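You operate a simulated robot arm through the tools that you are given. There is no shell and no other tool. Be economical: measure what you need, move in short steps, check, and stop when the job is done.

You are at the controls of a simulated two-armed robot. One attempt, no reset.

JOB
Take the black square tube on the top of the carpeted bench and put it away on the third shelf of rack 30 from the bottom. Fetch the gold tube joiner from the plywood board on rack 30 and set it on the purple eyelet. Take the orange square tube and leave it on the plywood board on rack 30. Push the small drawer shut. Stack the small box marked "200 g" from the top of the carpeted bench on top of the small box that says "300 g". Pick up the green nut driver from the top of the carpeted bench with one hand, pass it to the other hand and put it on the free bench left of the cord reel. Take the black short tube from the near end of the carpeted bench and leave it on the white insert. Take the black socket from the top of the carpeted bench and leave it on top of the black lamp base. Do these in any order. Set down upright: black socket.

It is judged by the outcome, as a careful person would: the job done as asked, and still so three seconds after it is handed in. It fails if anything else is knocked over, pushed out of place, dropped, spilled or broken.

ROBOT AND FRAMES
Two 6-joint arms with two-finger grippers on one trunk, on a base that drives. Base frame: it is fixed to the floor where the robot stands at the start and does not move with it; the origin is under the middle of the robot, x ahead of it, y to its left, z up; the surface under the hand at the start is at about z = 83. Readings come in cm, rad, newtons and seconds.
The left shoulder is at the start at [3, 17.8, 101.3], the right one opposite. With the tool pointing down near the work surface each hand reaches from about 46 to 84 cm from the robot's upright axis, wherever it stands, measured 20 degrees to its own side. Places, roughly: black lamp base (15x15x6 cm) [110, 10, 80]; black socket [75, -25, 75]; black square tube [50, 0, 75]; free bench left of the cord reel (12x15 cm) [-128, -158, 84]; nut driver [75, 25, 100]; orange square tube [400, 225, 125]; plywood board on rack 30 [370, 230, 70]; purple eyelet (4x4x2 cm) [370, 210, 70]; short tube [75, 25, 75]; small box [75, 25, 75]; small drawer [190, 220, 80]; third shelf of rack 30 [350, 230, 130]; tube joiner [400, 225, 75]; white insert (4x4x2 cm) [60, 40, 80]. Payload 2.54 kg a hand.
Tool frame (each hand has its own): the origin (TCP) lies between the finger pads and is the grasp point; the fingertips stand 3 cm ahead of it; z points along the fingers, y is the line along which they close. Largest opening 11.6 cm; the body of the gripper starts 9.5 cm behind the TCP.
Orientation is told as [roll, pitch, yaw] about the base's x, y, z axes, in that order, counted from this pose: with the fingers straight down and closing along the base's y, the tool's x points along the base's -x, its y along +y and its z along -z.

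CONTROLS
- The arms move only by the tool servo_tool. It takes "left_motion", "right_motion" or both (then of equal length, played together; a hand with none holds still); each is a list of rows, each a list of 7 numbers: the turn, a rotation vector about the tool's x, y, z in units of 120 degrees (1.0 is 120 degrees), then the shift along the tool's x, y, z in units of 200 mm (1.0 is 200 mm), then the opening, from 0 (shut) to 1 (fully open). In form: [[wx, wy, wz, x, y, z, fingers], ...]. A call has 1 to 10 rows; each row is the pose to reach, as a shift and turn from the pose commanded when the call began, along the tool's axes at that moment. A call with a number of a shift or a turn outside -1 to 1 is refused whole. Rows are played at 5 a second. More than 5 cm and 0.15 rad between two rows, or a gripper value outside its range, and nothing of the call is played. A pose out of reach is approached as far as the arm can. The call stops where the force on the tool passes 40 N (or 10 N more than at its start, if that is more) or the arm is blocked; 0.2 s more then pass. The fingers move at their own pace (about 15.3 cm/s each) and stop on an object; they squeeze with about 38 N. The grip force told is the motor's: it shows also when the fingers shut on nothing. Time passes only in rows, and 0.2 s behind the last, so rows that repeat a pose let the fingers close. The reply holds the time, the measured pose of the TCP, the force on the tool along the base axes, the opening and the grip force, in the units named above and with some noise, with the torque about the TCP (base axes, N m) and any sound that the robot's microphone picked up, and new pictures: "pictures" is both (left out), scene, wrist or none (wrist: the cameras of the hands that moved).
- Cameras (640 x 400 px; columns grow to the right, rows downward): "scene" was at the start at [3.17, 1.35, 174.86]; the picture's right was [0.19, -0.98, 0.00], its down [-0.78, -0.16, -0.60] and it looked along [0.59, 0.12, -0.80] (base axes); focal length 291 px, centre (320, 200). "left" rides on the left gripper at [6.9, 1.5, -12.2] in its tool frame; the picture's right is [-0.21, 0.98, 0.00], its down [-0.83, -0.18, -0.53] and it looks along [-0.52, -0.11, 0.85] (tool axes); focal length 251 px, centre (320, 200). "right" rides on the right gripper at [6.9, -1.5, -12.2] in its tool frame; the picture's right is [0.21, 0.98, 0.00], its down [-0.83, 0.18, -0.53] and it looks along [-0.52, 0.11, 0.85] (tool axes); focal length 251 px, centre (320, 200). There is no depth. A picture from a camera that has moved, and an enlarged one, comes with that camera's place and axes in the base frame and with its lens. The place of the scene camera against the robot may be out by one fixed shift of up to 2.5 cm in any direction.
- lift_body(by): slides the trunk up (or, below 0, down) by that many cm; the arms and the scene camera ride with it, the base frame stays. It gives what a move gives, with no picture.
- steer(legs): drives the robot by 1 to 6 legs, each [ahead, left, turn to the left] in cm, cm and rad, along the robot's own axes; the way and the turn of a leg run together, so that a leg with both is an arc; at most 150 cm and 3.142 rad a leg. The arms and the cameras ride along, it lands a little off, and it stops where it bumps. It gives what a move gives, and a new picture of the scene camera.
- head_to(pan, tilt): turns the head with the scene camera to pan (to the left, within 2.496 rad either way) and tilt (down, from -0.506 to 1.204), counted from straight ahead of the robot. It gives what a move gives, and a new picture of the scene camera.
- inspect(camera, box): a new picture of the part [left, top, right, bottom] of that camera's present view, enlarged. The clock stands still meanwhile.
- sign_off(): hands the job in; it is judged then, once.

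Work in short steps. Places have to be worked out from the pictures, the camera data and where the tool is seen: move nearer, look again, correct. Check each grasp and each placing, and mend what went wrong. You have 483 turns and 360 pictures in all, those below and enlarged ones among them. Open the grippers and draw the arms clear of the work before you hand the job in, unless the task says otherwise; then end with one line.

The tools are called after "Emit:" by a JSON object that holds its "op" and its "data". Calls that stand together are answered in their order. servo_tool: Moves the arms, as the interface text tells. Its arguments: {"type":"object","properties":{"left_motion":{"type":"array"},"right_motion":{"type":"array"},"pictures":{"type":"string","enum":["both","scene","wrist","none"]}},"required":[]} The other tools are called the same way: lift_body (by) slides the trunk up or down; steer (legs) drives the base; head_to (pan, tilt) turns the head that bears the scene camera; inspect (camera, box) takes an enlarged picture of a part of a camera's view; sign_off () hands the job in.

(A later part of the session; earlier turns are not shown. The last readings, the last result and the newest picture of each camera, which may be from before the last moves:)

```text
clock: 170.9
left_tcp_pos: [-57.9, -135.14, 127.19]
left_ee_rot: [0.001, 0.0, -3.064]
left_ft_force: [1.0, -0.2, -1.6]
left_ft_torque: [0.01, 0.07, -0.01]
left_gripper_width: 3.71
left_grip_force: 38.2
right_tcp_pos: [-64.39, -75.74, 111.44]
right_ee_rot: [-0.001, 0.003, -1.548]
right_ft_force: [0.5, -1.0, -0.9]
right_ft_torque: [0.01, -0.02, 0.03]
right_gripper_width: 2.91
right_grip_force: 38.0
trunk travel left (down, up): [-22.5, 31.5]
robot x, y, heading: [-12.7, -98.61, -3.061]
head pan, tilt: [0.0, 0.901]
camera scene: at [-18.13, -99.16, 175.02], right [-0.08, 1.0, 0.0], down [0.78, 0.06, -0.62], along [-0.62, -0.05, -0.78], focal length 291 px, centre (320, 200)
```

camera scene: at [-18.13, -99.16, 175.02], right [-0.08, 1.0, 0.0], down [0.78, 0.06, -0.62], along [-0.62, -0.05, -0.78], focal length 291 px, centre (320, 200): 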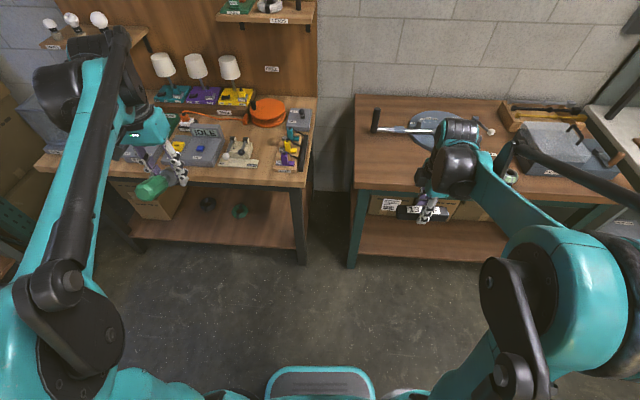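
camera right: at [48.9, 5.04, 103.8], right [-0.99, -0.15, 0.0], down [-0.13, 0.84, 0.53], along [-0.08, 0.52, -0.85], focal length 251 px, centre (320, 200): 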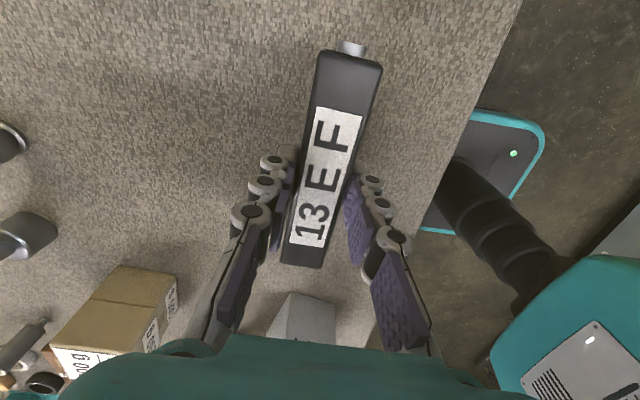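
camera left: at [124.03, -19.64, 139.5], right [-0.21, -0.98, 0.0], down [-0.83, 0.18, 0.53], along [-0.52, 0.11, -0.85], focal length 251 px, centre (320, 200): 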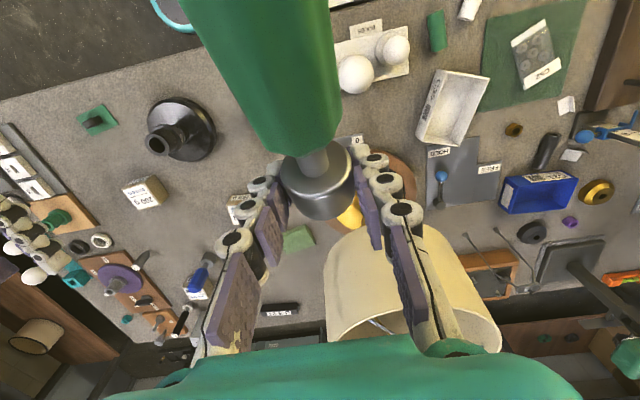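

The orange reel is on the far-left bench; the free wood is just left of it. Move square on and closer.

Emit:
{"op": "steer", "data": {"legs": [[0, 38, -0.08], [38, 0, 0]]}}

Emit:
{"op": "inspect", "data": {"camera": "scene", "box": [160, 60, 400, 210]}}

```text
clock: 175.3
left_tcp_pos: [-96.39, -170.54, 127.32]
left_ee_rot: [0.0, 0.001, -3.139]
left_ft_force: [0.8, -0.9, -1.3]
left_ft_torque: [-0.04, 0.05, 0.01]
left_gripper_width: 3.72
left_grip_force: 38.6
right_tcp_pos: [-98.55, -111.04, 111.37]
right_ee_rot: [-0.001, 0.005, -1.622]
right_ft_force: [0.3, 0.3, -1.6]
right_ft_torque: [0.0, 0.0, 0.0]
right_gripper_width: 2.88
right_grip_force: 38.1
trunk travel left (down, up): [-22.5, 31.5]
robot x, y, heading: [-48.36, -137.52, -3.136]
head pan, tilt: [0.0, 0.901]
camera scene: at [-54.18, -137.82, 175.02], right [0.0, 1.0, 0.0], down [0.78, 0.0, -0.62], along [-0.62, 0.0, -0.78], focal length 291 px, centre (320, 200)
```

scene: 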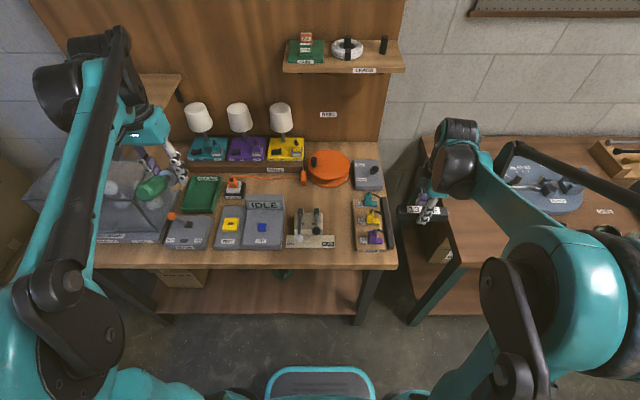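

```text
2.67 times, centred on (280, 135) of scene
camera zoom: at [-54.18, -137.82, 175.02], right [0.0, 1.0, 0.0], down [0.78, 0.0, -0.62], along [-0.62, 0.0, -0.78], focal length 777 px, centre (427, 373)
```

zoom: 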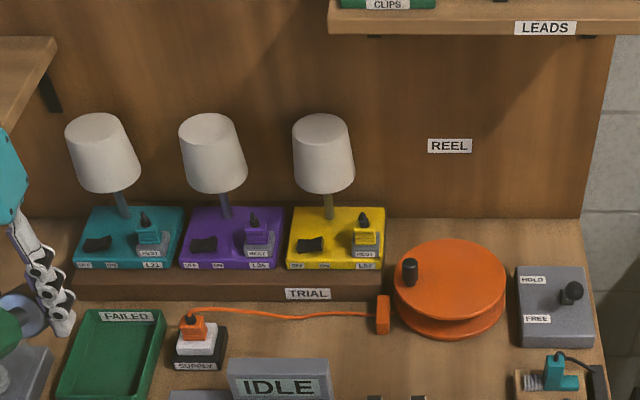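

Free strip: between the supply plug and the reel, in front of the TRIAL step (y≈-168…-145, x≈-137…-128). I'll lay the driver there along y. Drive 18 cm closer.

Emit:
{"op": "steer", "data": {"legs": [[18, 0, 0]]}}

Emit:
{"op": "inspect", "data": {"camera": "left", "box": [0, 0, 640, 400]}}

```text
clock: 176.8
left_tcp_pos: [-114.49, -170.47, 127.39]
left_ee_rot: [-0.001, 0.002, -3.14]
left_ft_force: [0.3, 0.1, -1.7]
left_ft_torque: [0.01, 0.03, 0.01]
left_gripper_width: 3.71
left_grip_force: 38.0
right_tcp_pos: [-116.54, -110.83, 111.38]
right_ee_rot: [-0.002, 0.004, -1.624]
right_ft_force: [-0.2, 0.6, -0.3]
right_ft_torque: [0.01, -0.01, 0.0]
right_gripper_width: 2.86
right_grip_force: 38.4
trunk travel left (down, up): [-22.5, 31.5]
robot x, y, heading: [-66.0, -137.65, -3.14]
head pan, tilt: [0.0, 0.901]
camera scene: at [-72.16, -137.85, 175.02], right [0.0, 1.0, 0.0], down [0.78, 0.0, -0.62], along [-0.62, 0.0, -0.78], focal length 291 px, centre (320, 200)
```

scene: 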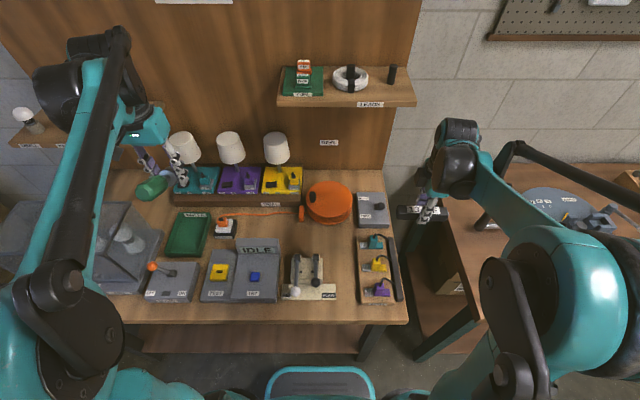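

```text
1.00 times, centred on (320, 200) of left (not enlarged: the box is as wide or as high as the picture)
camera zoom: at [-107.61, -171.96, 139.49], right [-0.21, -0.98, 0.0], down [-0.83, 0.18, 0.53], along [-0.52, 0.11, -0.85], focal length 251 px, centre (320, 200)
```

zoom: 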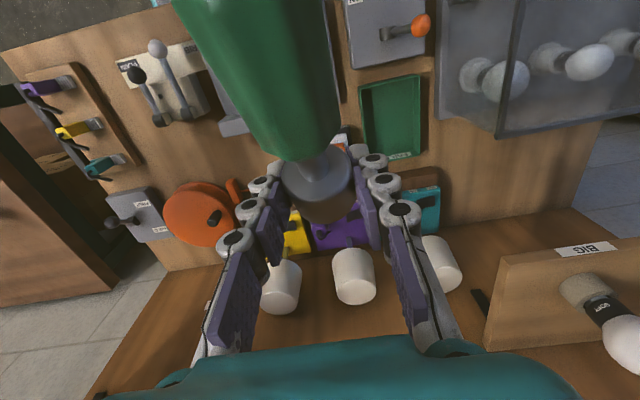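

Yaw the left hand 90° (handle toward the robot's left) while moving toward the free strip.

Emit:
{"op": "servo_tool", "data": {"left_motion": [[0, 0, 0.07, -0.05, -0.09, 0.0, 0], [0, 0, 0.14, -0.1, -0.18, 0.0, 0], [0, 0, 0.21, -0.15, -0.27, 0.0, 0], [0, 0, 0.28, -0.2, -0.36, 0.0, 0], [0, 0, 0.35, -0.25, -0.45, 0.0, 0], [0, 0, 0.42, -0.3, -0.54, 0.05, 0], [0, 0, 0.49, -0.35, -0.63, 0.1, 0], [0, 0, 0.56, -0.4, -0.72, 0.15, 0], [0, 0, 0.63, -0.46, -0.82, 0.2, 0], [0, 0, 0.7, -0.525, -0.925, 0.27, 0]], "pictures": "both"}}

```text
clock: 179.0
left_tcp_pos: [-124.91, -152.01, 121.77]
left_ee_rot: [0.0, 0.0, 1.677]
left_ft_force: [0.3, 1.0, -1.3]
left_ft_torque: [0.05, -0.04, -0.01]
left_gripper_width: 3.72
left_grip_force: 37.7
right_tcp_pos: [-116.68, -110.81, 111.35]
right_ee_rot: [-0.001, 0.006, -1.624]
right_ft_force: [-0.8, 0.4, -1.1]
right_ft_torque: [0.0, -0.02, -0.04]
right_gripper_width: 2.87
right_grip_force: 37.4
trunk travel left (down, up): [-22.5, 31.5]
robot x, y, heading: [-66.23, -137.53, -3.141]
head pan, tilt: [0.0, 0.901]
camera scene: at [-72.11, -137.78, 175.02], right [0.0, 1.0, 0.0], down [0.78, 0.0, -0.62], along [-0.62, 0.0, -0.78], focal length 291 px, centre (320, 200)
camera left: at [-125.67, -159.0, 133.99], right [-0.99, 0.11, 0.0], down [0.09, 0.84, 0.53], along [0.06, 0.53, -0.85], focal length 251 px, centre (320, 200)
```

scene: 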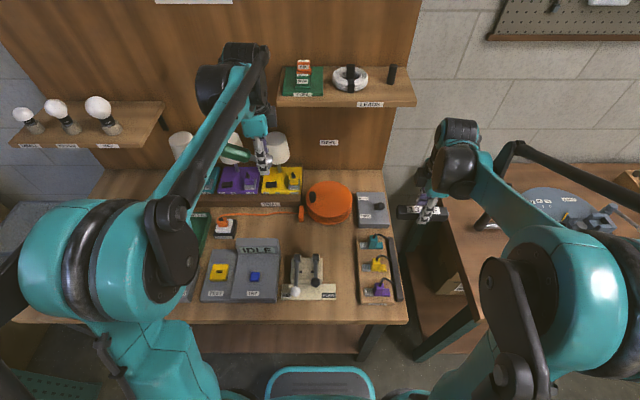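
left: 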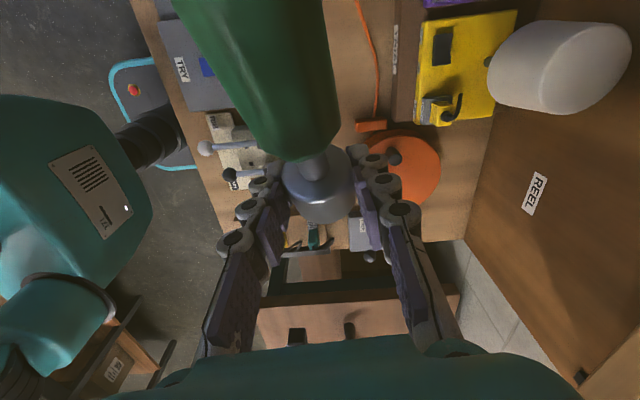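

Wrist view puts the cord at x≈-134 and the free strip centred on (-128, -158). Square the yaw, tilt 30° so the driver's axis is level, and come lower.

Emit:
{"op": "servo_tool", "data": {"left_motion": [[0, -0.06, 0.015, 0.02, 0.04, 0.15, 0], [0, -0.12, 0.03, 0.045, 0.08, 0.3, 0], [0, -0.18, 0.04, 0.065, 0.12, 0.45, 0], [0, -0.25, 0.05, 0.088, 0.165, 0.6, 0], [0, -0.25, 0.05, 0.088, 0.165, 0.75, 0], [0, -0.25, 0.05, 0.088, 0.165, 0.75, 0]], "pictures": "both"}}

```text
clock: 180.4
left_tcp_pos: [-128.15, -154.04, 106.9]
left_ee_rot: [0.031, -0.524, 1.561]
left_ft_force: [0.2, -0.5, -1.5]
left_ft_torque: [0.04, 0.02, 0.01]
left_gripper_width: 3.73
left_grip_force: 38.1
right_tcp_pos: [-116.51, -110.94, 111.29]
right_ee_rot: [-0.004, 0.006, -1.624]
right_ft_force: [-0.3, 0.3, -1.6]
right_ft_torque: [0.01, -0.04, 0.03]
right_gripper_width: 2.88
right_grip_force: 37.6
trunk travel left (down, up): [-22.5, 31.5]
robot x, y, heading: [-66.24, -137.68, -3.136]
head pan, tilt: [0.0, 0.901]
camera scene: at [-72.0, -137.9, 175.03], right [0.0, 1.0, 0.0], down [0.78, 0.0, -0.62], along [-0.62, 0.0, -0.78], focal length 291 px, centre (320, 200)
camera left: at [-129.36, -166.13, 113.98], right [-0.97, 0.18, 0.13], down [0.2, 0.45, 0.87], along [0.1, 0.87, -0.47], focal length 251 px, centre (320, 200)
```

scene: 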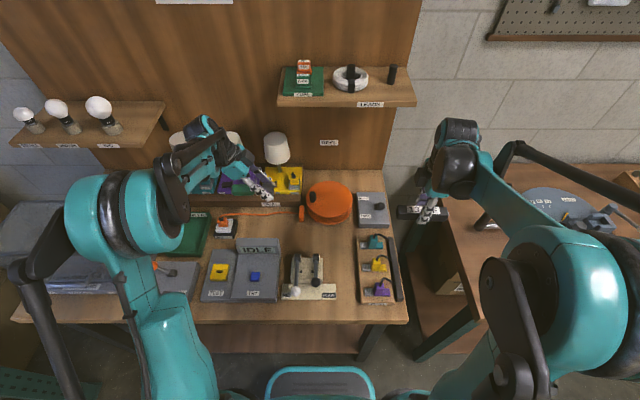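
left: 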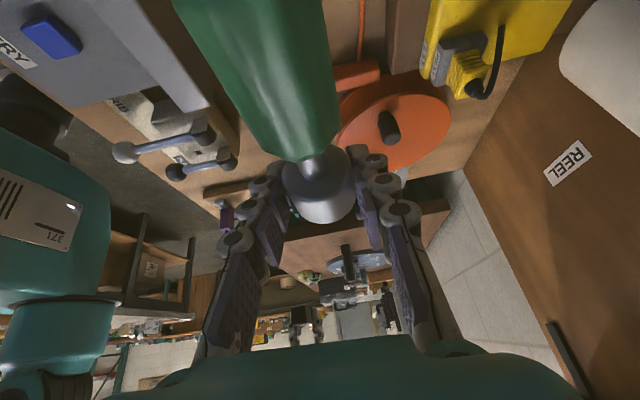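

Level and over the strip. Lower vertically to just above the bench.

Emit:
{"op": "servo_tool", "data": {"left_motion": [[0, 0, 0, 0.1, 0, 0.173, 0], [0, 0, 0, 0.2, 0, 0.346, 0], [0, 0, 0, 0.3, 0, 0.52, 0], [0, 0, 0, 0.38, 0, 0.658, 0], [0, 0, 0, 0.425, 0, 0.736, 0], [0, 0, 0, 0.425, 0, 0.736, 0]], "pictures": "both"}}

```text
clock: 181.8
left_tcp_pos: [-128.44, -154.02, 89.88]
left_ee_rot: [0.032, -0.521, 1.56]
left_ft_force: [0.0, 0.7, -2.2]
left_ft_torque: [0.09, -0.03, 0.01]
left_gripper_width: 3.71
left_grip_force: 38.3
right_tcp_pos: [-116.38, -110.95, 111.46]
right_ee_rot: [-0.004, 0.006, -1.624]
right_ft_force: [0.2, -0.6, -1.2]
right_ft_torque: [0.02, 0.0, -0.01]
right_gripper_width: 2.87
right_grip_force: 38.5
trunk travel left (down, up): [-22.5, 31.5]
robot x, y, heading: [-66.19, -137.59, -3.14]
head pan, tilt: [0.0, 0.901]
camera scene: at [-72.0, -137.84, 175.03], right [0.0, 1.0, 0.0], down [0.78, 0.0, -0.62], along [-0.62, 0.0, -0.78], focal length 291 px, centre (320, 200)
camera left: at [-129.7, -166.03, 97.0], right [-0.97, 0.18, 0.13], down [0.2, 0.45, 0.87], along [0.1, 0.87, -0.48], focal length 251 px, centre (320, 200)
```

scene: 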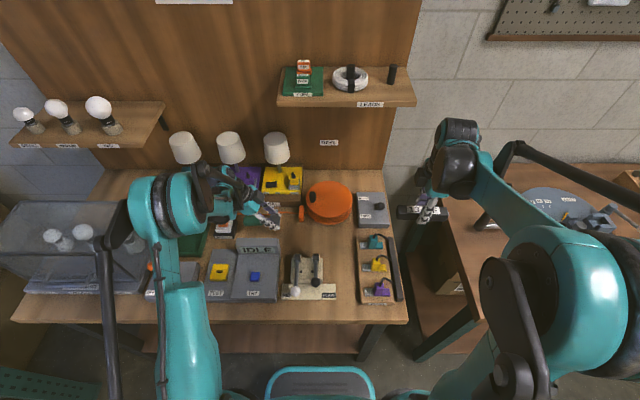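
left: 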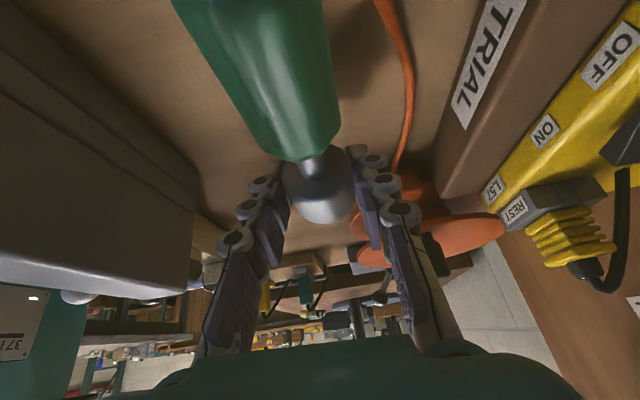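

Clear on both sides. Lower in small steps to contact.

Emit:
{"op": "servo_tool", "data": {"left_motion": [[0, 0, 0, 0.025, 0, 0.043, 0], [0, 0, 0, 0.045, 0, 0.078, 0], [0, 0, 0, 0.055, 0, 0.095, 0], [0, 0, 0, 0.062, 0, 0.108, 0]], "pictures": "none"}}

```text
clock: 182.8
left_tcp_pos: [-128.56, -154.2, 87.43]
left_ee_rot: [0.031, -0.522, 1.561]
left_ft_force: [0.2, 0.8, -2.3]
left_ft_torque: [0.09, 0.01, 0.03]
left_gripper_width: 3.75
left_grip_force: 37.8
right_tcp_pos: [-116.54, -110.84, 111.37]
right_ee_rot: [-0.004, 0.006, -1.625]
right_ft_force: [-0.1, 0.6, -0.8]
right_ft_torque: [0.0, 0.04, 0.01]
right_gripper_width: 2.86
right_grip_force: 38.0
trunk travel left (down, up): [-22.5, 31.5]
robot x, y, heading: [-66.07, -137.84, -3.144]
head pan, tilt: [0.0, 0.901]
```

Emit:
{"op": "servo_tool", "data": {"left_motion": [[0, 0, 0, 0.005, 0, 0.009, 0], [0, 0, 0, 0.01, 0, 0.017, 0], [0, 0, 0, 0.015, 0, 0.026, 0], [0, 0, 0, 0.02, 0, 0.035, 0]], "pictures": "none"}}

Emit:
{"op": "inspect", "data": {"camera": "left", "box": [160, 0, 440, 240]}}

```text
clock: 183.7
left_tcp_pos: [-128.49, -154.13, 87.09]
left_ee_rot: [0.035, -0.527, 1.563]
left_ft_force: [2.7, -3.5, 19.9]
left_ft_torque: [0.09, -0.56, -0.13]
left_gripper_width: 3.74
left_grip_force: 38.6
right_tcp_pos: [-116.38, -110.96, 111.49]
right_ee_rot: [-0.005, 0.006, -1.626]
right_ft_force: [0.0, 0.2, -0.9]
right_ft_torque: [0.02, 0.01, 0.02]
right_gripper_width: 2.87
right_grip_force: 38.6
trunk travel left (down, up): [-22.5, 31.5]
robot x, y, heading: [-66.39, -137.62, -3.142]
head pan, tilt: [0.0, 0.901]
stopped in row 4 (left hand): the force on the tool passed its limit at 44 N (the readings are from after the stop); the commanded pose is now the measured one
```

```text
1.67 times, centred on (300, 120) of left
camera zoom: at [-129.76, -166.25, 94.25], right [-0.97, 0.18, 0.14], down [0.2, 0.45, 0.87], along [0.09, 0.88, -0.47], focal length 419 px, centre (353, 333)
```

zoom: 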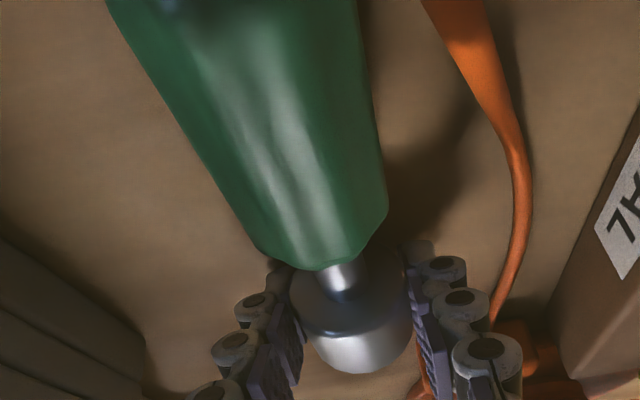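

Down with ~20 N. Release with limited opening and rise straight up.

Emit:
{"op": "servo_tool", "data": {"left_motion": [[0, 0, 0, -0.005, 0, -0.009, 0], [0, 0, 0, -0.005, 0, -0.009, 0.45], [0, 0, 0, -0.005, 0, -0.009, 0.48], [0, 0, 0, -0.005, 0, -0.009, 0.48], [0, 0, 0, -0.05, 0, -0.087, 0.48], [0, 0, 0, -0.13, 0, -0.225, 0.48], [0, 0, 0, -0.23, 0, -0.4, 0.48], [0, 0, 0, -0.33, 0, -0.57, 0.48]], "pictures": "both"}}

```text
clock: 185.5
left_tcp_pos: [-127.99, -154.22, 100.11]
left_ee_rot: [0.033, -0.525, 1.561]
left_ft_force: [0.8, -0.1, -0.5]
left_ft_torque: [0.0, 0.01, 0.05]
left_gripper_width: 5.54
left_grip_force: 0.1
right_tcp_pos: [-116.41, -110.91, 111.55]
right_ee_rot: [-0.003, 0.004, -1.625]
right_ft_force: [0.5, -0.2, -0.2]
right_ft_torque: [-0.02, 0.04, 0.0]
right_gripper_width: 2.89
right_grip_force: 37.6
trunk travel left (down, up): [-22.5, 31.5]
robot x, y, heading: [-66.32, -137.88, -3.138]
head pan, tilt: [0.0, 0.901]
camera scene: at [-71.9, -137.82, 175.03], right [0.0, 1.0, 0.0], down [0.78, 0.0, -0.62], along [-0.62, 0.0, -0.78], focal length 291 px, centre (320, 200)
camera left: at [-129.29, -166.27, 107.21], right [-0.97, 0.18, 0.14], down [0.2, 0.45, 0.87], along [0.09, 0.88, -0.47], focal length 251 px, centre (320, 200)
```

scene: 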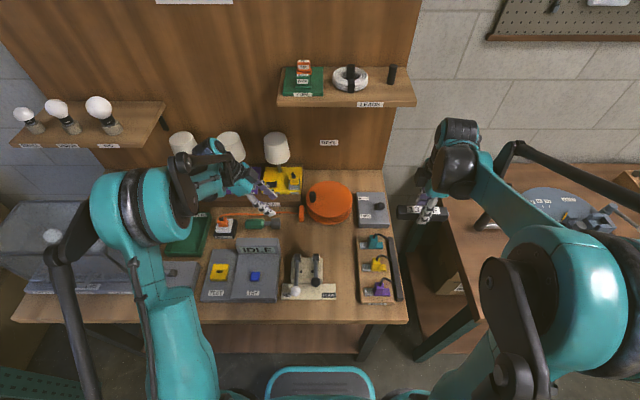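
left: 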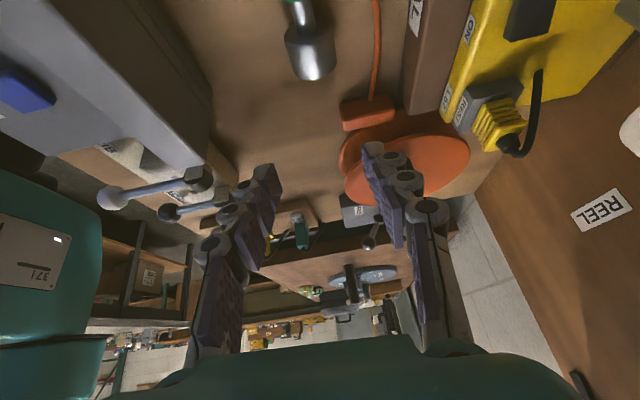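

Driver lies on the bench. Raise the left hand further and bring it back to a straight carry pose, then check from above.

Emit:
{"op": "servo_tool", "data": {"left_motion": [[0, 0.06, 0, -0.12, 0, -0.18, 0.4], [0, 0.12, 0, -0.22, 0, -0.36, 0.3], [0, 0.18, 0, -0.32, 0, -0.54, 0.2], [0, 0.25, 0, -0.42, 0, -0.7, 0.2], [0, 0.25, 0, -0.42, -0.2, -0.8, 0.2], [0, 0.25, 0, -0.42, -0.4, -0.8, 0.2], [0, 0.25, 0, -0.42, -0.6, -0.8, 0.2]], "pictures": "scene"}}

Emit:
{"op": "inspect", "data": {"camera": "scene", "box": [200, 170, 360, 280]}}

```text
clock: 187.1
left_tcp_pos: [-115.52, -154.98, 118.13]
left_ee_rot: [0.031, -0.002, 1.579]
left_ft_force: [0.6, 0.0, 0.4]
left_ft_torque: [-0.02, 0.06, -0.01]
left_gripper_width: 2.3
left_grip_force: 0.1
right_tcp_pos: [-116.21, -110.87, 111.65]
right_ee_rot: [-0.006, 0.005, -1.625]
right_ft_force: [0.4, 0.0, 0.2]
right_ft_torque: [0.01, 0.05, -0.04]
right_gripper_width: 2.9
right_grip_force: 38.1
trunk travel left (down, up): [-22.5, 31.5]
robot x, y, heading: [-66.36, -137.58, -3.142]
head pan, tilt: [0.0, 0.901]
camera scene: at [-71.71, -137.91, 175.03], right [0.0, 1.0, 0.0], down [0.78, 0.0, -0.62], along [-0.62, 0.0, -0.78], focal length 291 px, centre (320, 200)
```

scene: 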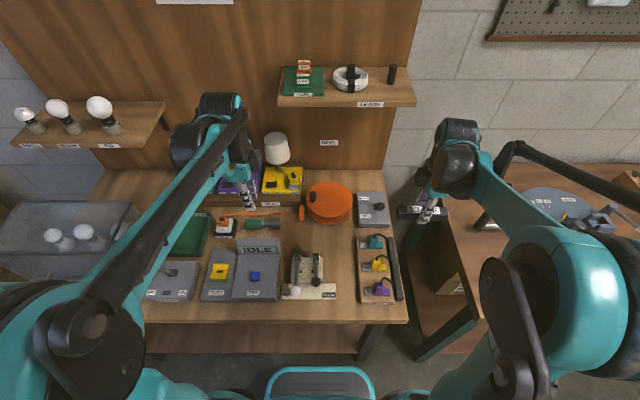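

```text
3.64 times, centred on (280, 225) of scene
camera zoom: at [-71.71, -137.91, 175.03], right [0.0, 1.0, 0.0], down [0.78, 0.0, -0.62], along [-0.62, 0.0, -0.78], focal length 1060 px, centre (466, 109)
```

zoom: 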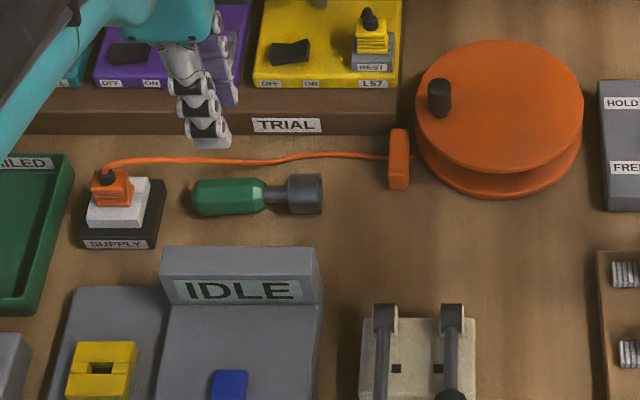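

Nut driver is placed neatly. Now head for the rack: reverse out, return past the bench's near side and turn to face +x.

Emit:
{"op": "steer", "data": {"legs": [[-46, 0, 0], [0, -150, 0], [0, -30, 0], [0, 0, -3.14], [-22, 0, 0], [0, 84, 0]]}}

```text
clock: 211.3
left_tcp_pos: [8.03, 141.53, 117.93]
left_ee_rot: [0.028, -0.002, -1.608]
left_ft_force: [0.6, 0.7, 0.4]
left_ft_torque: [-0.01, 0.02, 0.0]
left_gripper_width: 2.33
left_grip_force: 0.1
right_tcp_pos: [6.7, 97.55, 111.38]
right_ee_rot: [-0.004, 0.004, 1.47]
right_ft_force: [-1.3, 0.6, -0.5]
right_ft_torque: [-0.01, 0.0, -0.01]
right_gripper_width: 2.88
right_grip_force: 38.2
trunk travel left (down, up): [-22.5, 31.5]
robot x, y, heading: [-42.05, 126.87, -0.044]
head pan, tilt: [0.0, 0.901]
camera scene: at [-38.75, 126.37, 175.02], right [-0.05, -1.0, 0.0], down [-0.78, 0.04, -0.62], along [0.62, -0.03, -0.78], focal length 291 px, centre (320, 200)
```

scene: 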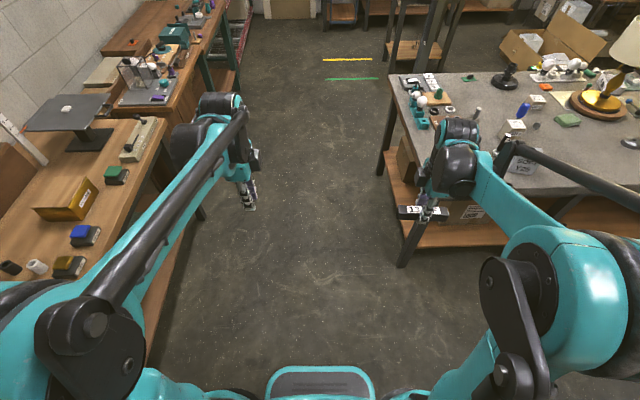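

Emit:
{"op": "steer", "data": {"legs": [[0, 0, 0.044], [120, 0, 0], [60, 0, 0]]}}

Emit:
{"op": "head_to", "data": {"pan": 0.9, "tilt": 0.7}}

```text
clock: 220.8
left_tcp_pos: [186.81, 139.57, 117.91]
left_ee_rot: [0.028, -0.003, -1.589]
left_ft_force: [0.6, 0.1, -1.1]
left_ft_torque: [0.01, -0.01, 0.01]
left_gripper_width: 2.32
left_grip_force: 0.0
right_tcp_pos: [186.41, 95.66, 111.33]
right_ee_rot: [-0.001, 0.006, 1.491]
right_ft_force: [1.0, -0.5, -1.6]
right_ft_torque: [-0.01, 0.03, 0.03]
right_gripper_width: 2.85
right_grip_force: 37.7
trunk travel left (down, up): [-22.5, 31.5]
robot x, y, heading: [136.72, 123.88, -0.019]
head pan, tilt: [0.0, 0.901]
camera scene: at [140.45, 123.52, 175.02], right [-0.02, -1.0, 0.0], down [-0.78, 0.02, -0.62], along [0.62, -0.01, -0.78], focal length 291 px, centre (320, 200)
```

scene: 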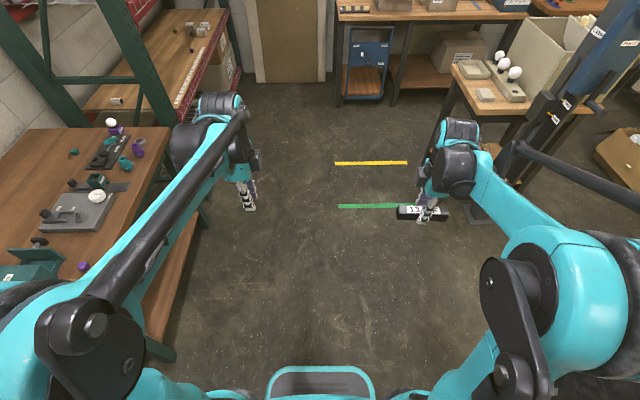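

```text
clock: 221.9
left_tcp_pos: [186.78, 139.72, 117.92]
left_ee_rot: [0.027, -0.002, -1.588]
left_ft_force: [0.0, 0.2, -0.8]
left_ft_torque: [0.02, 0.0, 0.05]
left_gripper_width: 2.33
left_grip_force: 0.1
right_tcp_pos: [186.34, 95.47, 111.56]
right_ee_rot: [-0.004, 0.006, 1.49]
right_ft_force: [0.4, -0.5, -1.1]
right_ft_torque: [0.05, -0.02, 0.0]
right_gripper_width: 2.88
right_grip_force: 37.9
trunk travel left (down, up): [-22.5, 31.5]
robot x, y, heading: [136.92, 123.62, -0.022]
head pan, tilt: [0.901, 0.7]
camera scene: at [138.26, 130.22, 176.64], right [0.77, -0.64, 0.0], down [-0.41, -0.49, -0.76], along [0.49, 0.59, -0.64], focal length 291 px, centre (320, 200)
```

scene: 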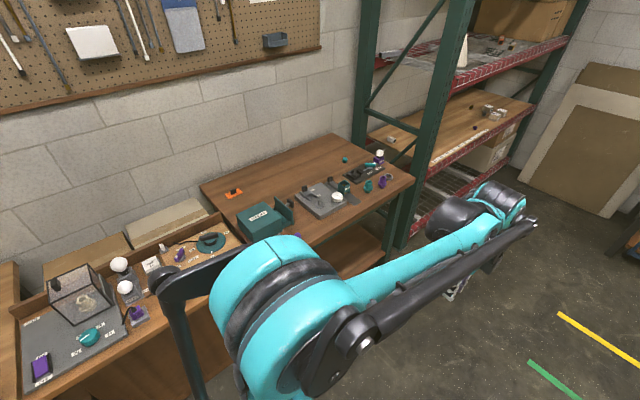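

Emit:
{"op": "inspect", "data": {"camera": "scene", "box": [220, 150, 420, 260]}}

Emit:
{"op": "inspect", "data": {"camera": "scene", "box": [370, 0, 580, 200]}}

```text
3.20 times, centred on (320, 205) of scene
camera zoom: at [138.26, 130.22, 176.64], right [0.77, -0.64, 0.0], down [-0.41, -0.49, -0.76], along [0.49, 0.59, -0.64], focal length 933 px, centre (320, 184)
```

zoom: 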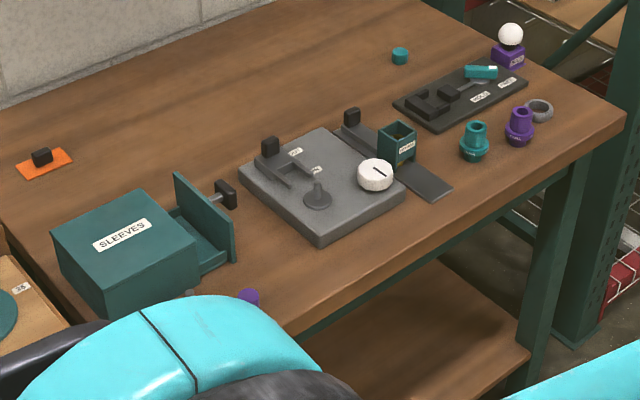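

```text
2.00 times, centred on (475, 100) of scene
camera zoom: at [138.26, 130.22, 176.64], right [0.77, -0.64, 0.0], down [-0.41, -0.49, -0.76], along [0.49, 0.59, -0.64], focal length 583 px, centre (10, 400)
```

zoom: 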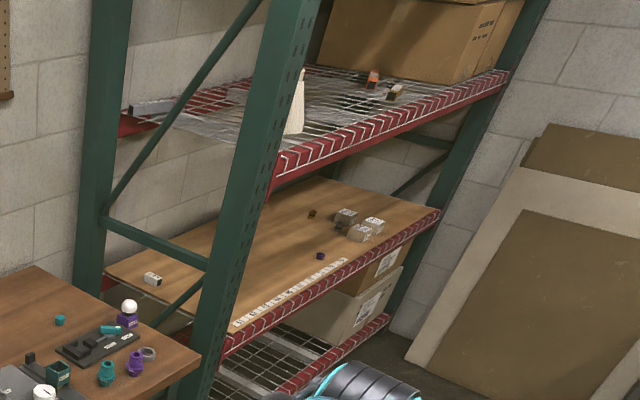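

The "SLEEVES" box has its small drawer open toward +x, knob near (194, 219, 88). Drive up to face it (+y), then push with the left hand.

Emit:
{"op": "steer", "data": {"legs": [[76, -14, 0], [0, 0, 1.59]]}}

Emit:
{"op": "head_to", "data": {"pan": 0.2, "tilt": 0.75}}

```text
clock: 229.9
left_tcp_pos: [195.76, 158.37, 117.93]
left_ee_rot: [0.029, -0.001, 0.003]
left_ft_force: [-0.5, -0.2, -0.7]
left_ft_torque: [-0.02, 0.0, 0.02]
left_gripper_width: 2.3
left_grip_force: 0.1
right_tcp_pos: [239.83, 158.81, 111.43]
right_ee_rot: [-0.004, 0.005, 3.084]
right_ft_force: [-0.1, 0.7, -1.2]
right_ft_torque: [0.01, 0.0, 0.0]
right_gripper_width: 2.86
right_grip_force: 37.7
trunk travel left (down, up): [-22.5, 31.5]
robot x, y, heading: [212.74, 108.81, 1.572]
head pan, tilt: [0.901, 0.7]
camera scene: at [204.95, 111.0, 176.64], right [0.62, 0.78, 0.0], down [0.5, -0.4, -0.76], along [-0.6, 0.48, -0.64], focal length 291 px, centre (320, 200)
```

scene: 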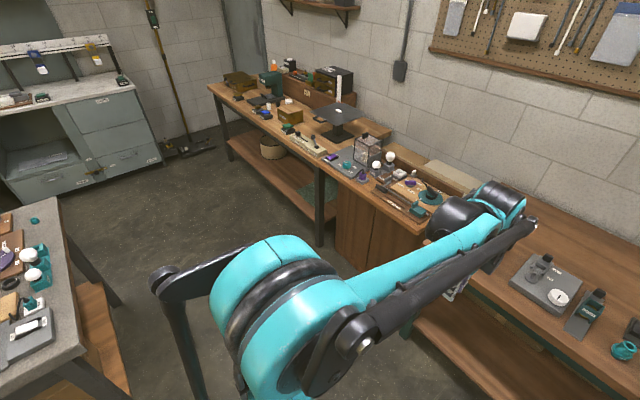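

```text
clock: 231.0
left_tcp_pos: [195.63, 158.35, 117.94]
left_ee_rot: [0.028, -0.002, 0.004]
left_ft_force: [-0.3, -0.4, -0.6]
left_ft_torque: [0.03, 0.0, 0.0]
left_gripper_width: 2.33
left_grip_force: 0.1
right_tcp_pos: [239.84, 158.85, 111.54]
right_ee_rot: [-0.003, 0.006, 3.083]
right_ft_force: [0.5, 0.2, -0.7]
right_ft_torque: [-0.01, 0.0, 0.02]
right_gripper_width: 2.86
right_grip_force: 38.2
trunk travel left (down, up): [-22.5, 31.5]
robot x, y, heading: [212.83, 109.05, 1.569]
head pan, tilt: [0.201, 0.75]
camera scene: at [209.97, 113.83, 176.21], right [0.98, 0.2, 0.0], down [0.13, -0.67, -0.73], along [-0.14, 0.72, -0.68], focal length 291 px, centre (320, 200)
```

scene: 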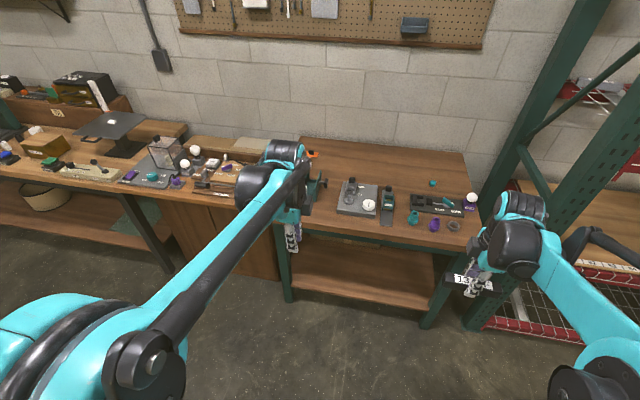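

Drive 40 cm closer to the table, then unwind the left hand's yaw.

Emit:
{"op": "steer", "data": {"legs": [[40, 0, 0]]}}

Emit:
{"op": "servo_tool", "data": {"left_motion": [[0, 0, -0.07, 0, 0, -0.1, 0.2], [0, 0, -0.14, 0, 0, -0.1, 0], [0, 0, -0.21, 0, 0, -0.1, 0], [0, 0, -0.28, 0, 0, -0.1, 0], [0, 0, -0.35, 0, 0, -0.1, 0], [0, 0, -0.42, 0, 0, -0.1, 0], [0, 0, -0.49, 0, 0, -0.1, 0], [0, 0, -0.56, 0, 0, -0.1, 0], [0, 0, -0.63, 0, 0, -0.1, 0], [0, 0, -0.7, 0, 0, -0.1, 0]], "pictures": "both"}}

```text
clock: 233.5
left_tcp_pos: [195.45, 198.25, 117.98]
left_ee_rot: [0.03, -0.002, 0.009]
left_ft_force: [0.7, 0.5, -0.1]
left_ft_torque: [-0.01, 0.0, 0.01]
left_gripper_width: 2.31
left_grip_force: 0.1
right_tcp_pos: [239.72, 199.0, 111.45]
right_ee_rot: [-0.002, 0.005, 3.086]
right_ft_force: [0.3, -0.6, -1.2]
right_ft_torque: [-0.03, 0.01, 0.02]
right_gripper_width: 2.86
right_grip_force: 37.7
trunk travel left (down, up): [-22.5, 31.5]
robot x, y, heading: [212.75, 148.46, 1.576]
head pan, tilt: [0.201, 0.75]
camera scene: at [209.98, 153.85, 176.21], right [0.98, 0.2, 0.0], down [0.14, -0.67, -0.73], along [-0.15, 0.72, -0.68], focal length 291 px, centre (320, 200)
```

scene: 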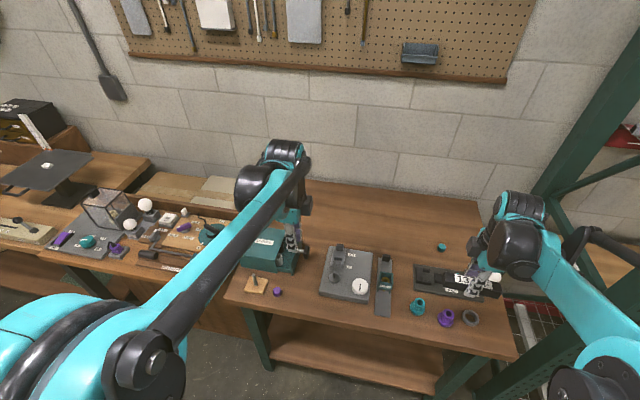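

```text
clock: 235.7
left_tcp_pos: [195.49, 198.07, 119.97]
left_ee_rot: [0.001, -0.028, 1.476]
left_ft_force: [0.7, 0.1, 0.6]
left_ft_torque: [0.01, -0.01, 0.0]
left_gripper_width: 0.0
left_grip_force: 28.5
right_tcp_pos: [239.65, 198.92, 111.45]
right_ee_rot: [-0.002, 0.006, 3.087]
right_ft_force: [-0.6, -0.6, -1.1]
right_ft_torque: [0.03, 0.02, -0.02]
right_gripper_width: 2.88
right_grip_force: 37.5
trunk travel left (down, up): [-22.5, 31.5]
robot x, y, heading: [212.9, 148.71, 1.574]
head pan, tilt: [0.201, 0.75]
camera scene: at [209.98, 153.74, 176.21], right [0.98, 0.2, 0.0], down [0.14, -0.67, -0.73], along [-0.15, 0.72, -0.68], focal length 291 px, centre (320, 200)
camera left: at [193.31, 191.03, 131.88], right [-0.95, 0.3, 0.01], down [0.26, 0.79, 0.56], along [0.16, 0.53, -0.83], focal length 251 px, centre (320, 200)
```

scene: 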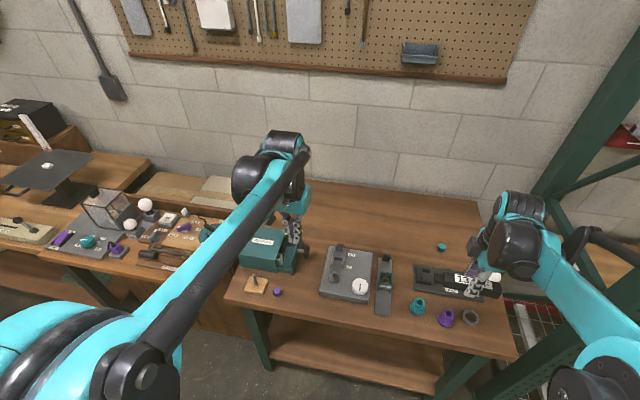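
left: 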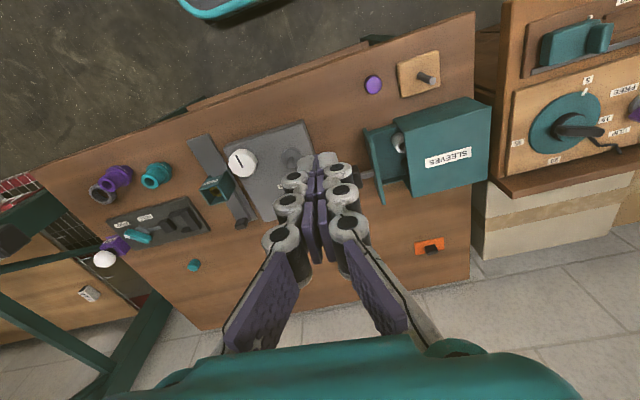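

Drawer front ≈x 189, knob ≈(191.6, 216.7); gap to the grey plate (x≈200) is enough for closed fingers. Position above the gap.

Emit:
{"op": "servo_tool", "data": {"left_motion": [[0, 0, -0.02, -0.16, 0, 0.1, 0], [0, 0, -0.045, -0.32, -0.005, 0.2, 0], [0, 0, -0.045, -0.48, -0.008, 0.33, 0], [0, 0, -0.045, -0.64, -0.01, 0.46, 0], [0, 0, -0.045, -0.8, -0.013, 0.6, 0], [0, 0, -0.045, -0.915, -0.013, 0.72, 0], [0, 0, -0.045, -0.915, -0.013, 0.72, 0]], "pictures": "wrist"}}

```text
clock: 237.3
left_tcp_pos: [197.48, 216.66, 106.16]
left_ee_rot: [-0.001, -0.031, 1.569]
left_ft_force: [-0.6, -0.2, 0.0]
left_ft_torque: [0.04, -0.01, 0.0]
left_gripper_width: 0.0
left_grip_force: 28.3
right_tcp_pos: [239.62, 198.65, 111.43]
right_ee_rot: [-0.003, 0.005, 3.089]
right_ft_force: [-0.4, -0.1, -0.7]
right_ft_torque: [0.03, 0.01, 0.04]
right_gripper_width: 2.89
right_grip_force: 38.5
trunk travel left (down, up): [-22.5, 31.5]
robot x, y, heading: [212.88, 148.78, 1.577]
head pan, tilt: [0.201, 0.75]
camera left: at [195.89, 209.41, 118.15], right [-0.98, 0.22, 0.01], down [0.18, 0.81, 0.56], along [0.12, 0.55, -0.83], focal length 251 px, centre (320, 200)
```

left: 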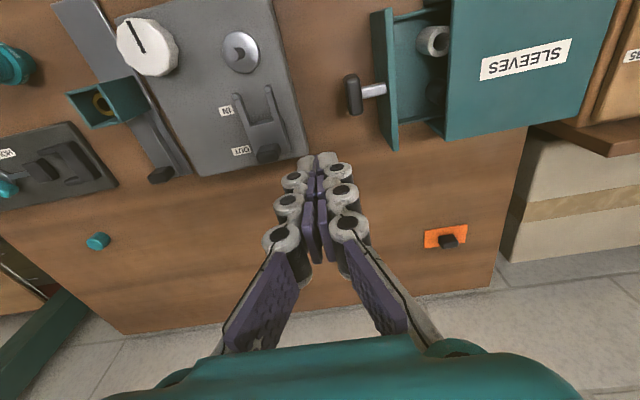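

Knob at (193.2, 216.3). Lower the closed fingers into the gap beside it.

Emit:
{"op": "servo_tool", "data": {"left_motion": [[0, 0, 0, 0.02, 0, 0.2, 0], [0, 0, 0, 0.05, 0, 0.4, 0], [0, 0, 0, 0.05, 0, 0.6, 0], [0, 0, 0, 0.05, 0, 0.75, 0], [0, 0, 0, 0.05, 0, 0.83, 0], [0, 0, 0, 0.05, 0, 0.83, 0]], "pictures": "wrist"}}

```text
clock: 238.7
left_tcp_pos: [197.39, 216.08, 89.58]
left_ee_rot: [-0.001, -0.03, 1.568]
left_ft_force: [-0.4, -0.7, 0.0]
left_ft_torque: [0.01, 0.02, -0.01]
left_gripper_width: 0.0
left_grip_force: 29.2
right_tcp_pos: [239.65, 198.93, 111.49]
right_ee_rot: [-0.003, 0.006, 3.087]
right_ft_force: [0.7, -0.2, -0.7]
right_ft_torque: [0.01, 0.01, -0.02]
right_gripper_width: 2.89
right_grip_force: 37.6
trunk travel left (down, up): [-22.5, 31.5]
robot x, y, heading: [212.77, 148.88, 1.572]
head pan, tilt: [0.201, 0.75]
camera left: at [195.88, 208.97, 101.54], right [-0.98, 0.22, 0.01], down [0.18, 0.81, 0.56], along [0.12, 0.55, -0.83], focal length 251 px, centre (320, 200)
```

left: 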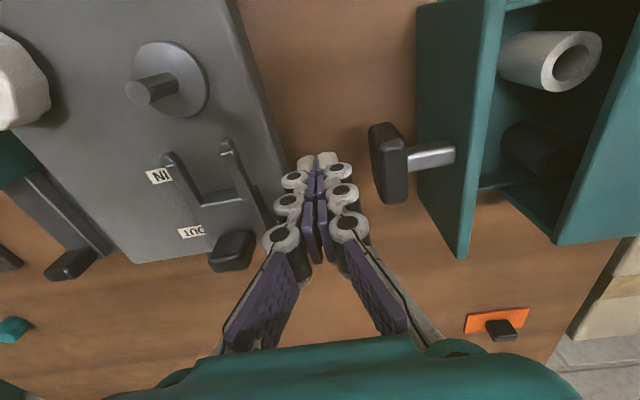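

Fingers are level with the knob. Push toward -x in 1 cm steps (stops on force).

Emit:
{"op": "servo_tool", "data": {"left_motion": [[0, 0, 0, 0, 0.05, 0, 0], [0, 0, 0, 0, 0.1, 0, 0], [0, 0, 0, 0, 0.15, 0, 0], [0, 0, 0, 0, 0.2, 0, 0], [0, 0, 0, 0, 0.25, 0, 0], [0, 0, 0, 0, 0.29, 0, 0], [0, 0, 0, 0, 0.33, 0, 0], [0, 0, 0, 0, 0.36, 0, 0]], "pictures": "wrist"}}

```text
clock: 240.5
left_tcp_pos: [190.88, 216.14, 89.56]
left_ee_rot: [-0.003, -0.027, 1.564]
left_ft_force: [18.4, -3.6, -7.7]
left_ft_torque: [0.02, -0.07, 0.07]
left_gripper_width: 0.02
left_grip_force: 28.5
right_tcp_pos: [240.0, 198.89, 111.42]
right_ee_rot: [-0.001, 0.002, 3.087]
right_ft_force: [0.1, 1.2, -0.9]
right_ft_torque: [0.02, 0.04, 0.0]
right_gripper_width: 2.89
right_grip_force: 37.7
trunk travel left (down, up): [-22.5, 31.5]
robot x, y, heading: [212.9, 148.67, 1.571]
head pan, tilt: [0.201, 0.75]
camera left: at [189.2, 209.06, 101.44], right [-0.98, 0.22, 0.0], down [0.18, 0.81, 0.56], along [0.12, 0.54, -0.83], focal length 251 px, centre (320, 200)
```

left: 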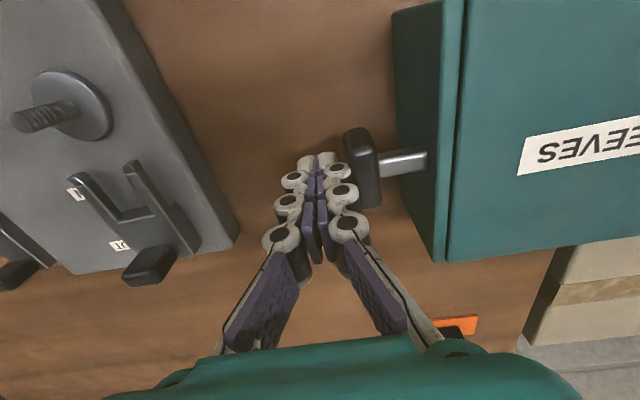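

Almost shut (18 N). Push a little more.

Emit:
{"op": "servo_tool", "data": {"left_motion": [[0, 0, 0, 0, 0.02, 0, 0], [0, 0, 0, 0, 0.04, 0, 0], [0, 0, 0, 0, 0.05, 0, 0]], "pictures": "none"}}

Emit:
{"op": "inspect", "data": {"camera": "left", "box": [300, 0, 560, 270]}}

```text
clock: 241.0
left_tcp_pos: [190.94, 216.16, 89.56]
left_ee_rot: [-0.013, -0.03, 1.561]
left_ft_force: [14.9, 3.0, 0.2]
left_ft_torque: [0.02, 0.02, -0.03]
left_gripper_width: 0.0
left_grip_force: 28.4
right_tcp_pos: [239.8, 198.81, 111.49]
right_ee_rot: [-0.003, 0.004, 3.084]
right_ft_force: [-1.1, 0.2, -0.6]
right_ft_torque: [0.03, -0.05, -0.02]
right_gripper_width: 2.9
right_grip_force: 37.8
trunk travel left (down, up): [-22.5, 31.5]
robot x, y, heading: [212.44, 149.05, 1.566]
head pan, tilt: [0.201, 0.75]
stopped in row 2 (left hand): the force on the tool passed its limit at 42 N (the readings are from after the stop); the commanded pose is now the measured one
```

```text
1.48 times, centred on (430, 135) of left
camera zoom: at [189.06, 209.04, 101.44], right [-0.97, 0.23, -0.01], down [0.18, 0.81, 0.56], along [0.13, 0.54, -0.83], focal length 372 px, centre (157, 296)
```

zoom: 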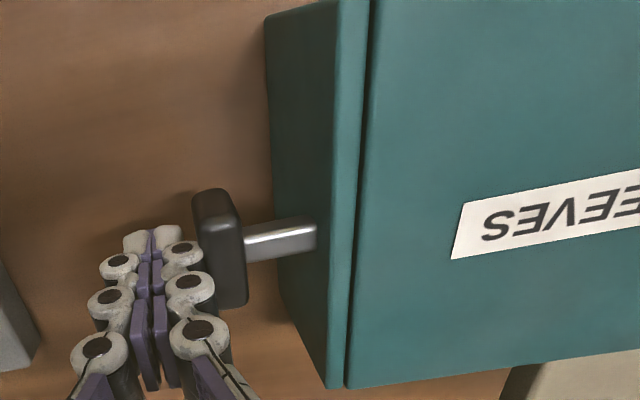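

Drawer is shut against its stop. Withdraw the left hand and rise.

Emit:
{"op": "servo_tool", "data": {"left_motion": [[0, 0, 0, 0, -0.07, 0, 0], [0, 0, 0, 0, -0.1, -0.15, 0], [0, 0, 0, 0, -0.1, -0.38, 0], [0, 0, 0, 0, -0.1, -0.6, 0], [0, 0, 0, 0.1, -0.1, -0.8, 0], [0, 0, 0, 0.3, -0.1, -0.9, 0], [0, 0, 0, 0.5, -0.1, -0.9, 0]], "pictures": "none"}}

Emit:
{"op": "inspect", "data": {"camera": "scene", "box": [220, 200, 360, 310]}}

```text
clock: 242.6
left_tcp_pos: [192.26, 205.54, 107.19]
left_ee_rot: [-0.009, -0.03, 1.564]
left_ft_force: [-0.2, -0.3, 0.2]
left_ft_torque: [0.04, -0.01, 0.02]
left_gripper_width: 0.02
left_grip_force: 28.9
right_tcp_pos: [239.73, 198.68, 111.44]
right_ee_rot: [-0.004, 0.005, 3.086]
right_ft_force: [0.3, -0.5, -1.1]
right_ft_torque: [0.02, -0.01, 0.02]
right_gripper_width: 2.85
right_grip_force: 38.0
trunk travel left (down, up): [-22.5, 31.5]
robot x, y, heading: [212.97, 148.51, 1.575]
head pan, tilt: [0.201, 0.75]
```

```text
3.64 times, centred on (290, 255) of scene
camera zoom: at [210.04, 153.58, 176.22], right [0.98, 0.2, 0.0], down [0.14, -0.67, -0.73], along [-0.15, 0.72, -0.68], focal length 1060 px, centre (429, 0)
```

zoom: 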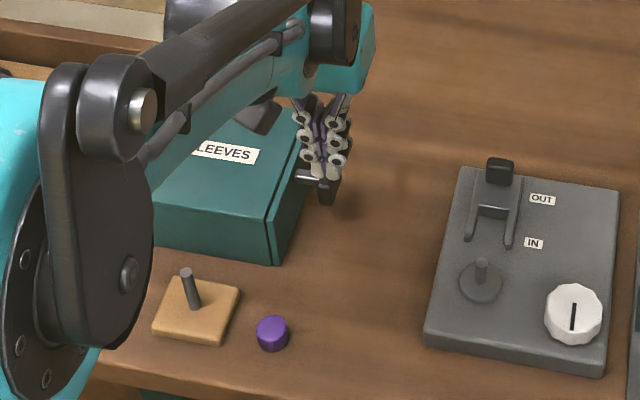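

Drawer is shut. Back off and sidestep along to the rack, then look at it.

Emit:
{"op": "steer", "data": {"legs": [[-50, 0, 0], [0, -140, 0]]}}

Emit:
{"op": "head_to", "data": {"pan": 0.0, "tilt": 0.45}}

```text
clock: 252.1
left_tcp_pos: [330.75, 153.72, 107.08]
left_ee_rot: [-0.006, -0.027, 1.549]
left_ft_force: [-0.2, -0.6, 0.2]
left_ft_torque: [0.01, -0.02, -0.01]
left_gripper_width: 0.0
left_grip_force: 28.7
right_tcp_pos: [378.35, 146.5, 111.35]
right_ee_rot: [-0.002, 0.006, 3.077]
right_ft_force: [0.9, -1.5, -0.7]
right_ft_torque: [-0.01, 0.03, -0.02]
right_gripper_width: 2.87
right_grip_force: 38.6
trunk travel left (down, up): [-22.5, 31.5]
robot x, y, heading: [350.82, 96.96, 1.556]
head pan, tilt: [0.201, 0.75]
camera scene: at [348.03, 101.67, 176.21], right [0.98, 0.19, 0.0], down [0.13, -0.67, -0.73], along [-0.14, 0.72, -0.68], focal length 291 px, centre (320, 200)
```

scene: 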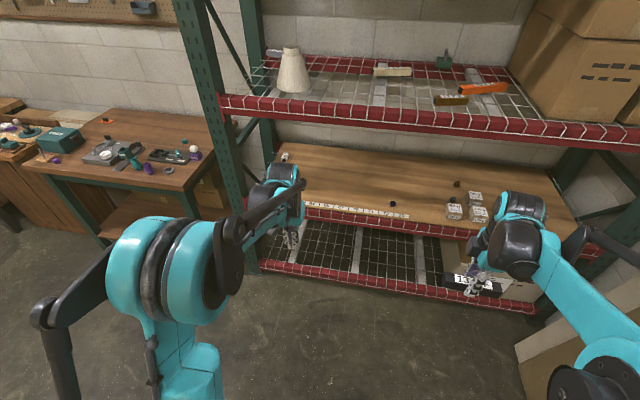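

```text
clock: 252.8
left_tcp_pos: [330.71, 153.78, 107.11]
left_ee_rot: [-0.009, -0.028, 1.552]
left_ft_force: [-0.5, -0.2, 0.2]
left_ft_torque: [-0.01, 0.0, 0.0]
left_gripper_width: 0.01
left_grip_force: 29.1
right_tcp_pos: [378.21, 146.42, 111.4]
right_ee_rot: [-0.003, 0.004, 3.073]
right_ft_force: [-0.4, 0.8, -1.2]
right_ft_torque: [0.0, 0.0, -0.01]
right_gripper_width: 2.91
right_grip_force: 37.7
trunk travel left (down, up): [-22.5, 31.5]
robot x, y, heading: [350.61, 96.78, 1.558]
head pan, tilt: [0.0, 0.45]
camera scene: at [349.64, 102.72, 178.85], right [1.0, -0.01, 0.0], down [0.0, -0.44, -0.9], along [0.01, 0.9, -0.44], focal length 291 px, centre (320, 200)
```

scene: 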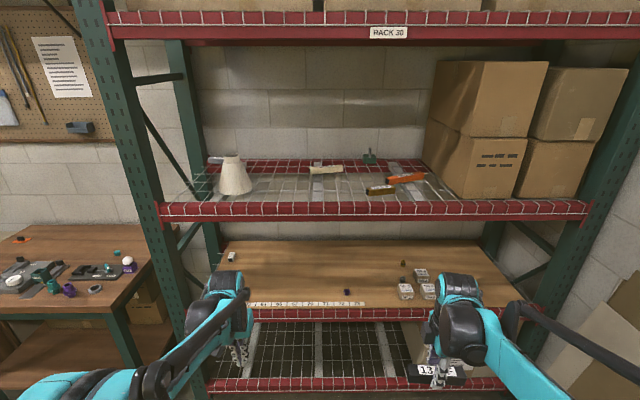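

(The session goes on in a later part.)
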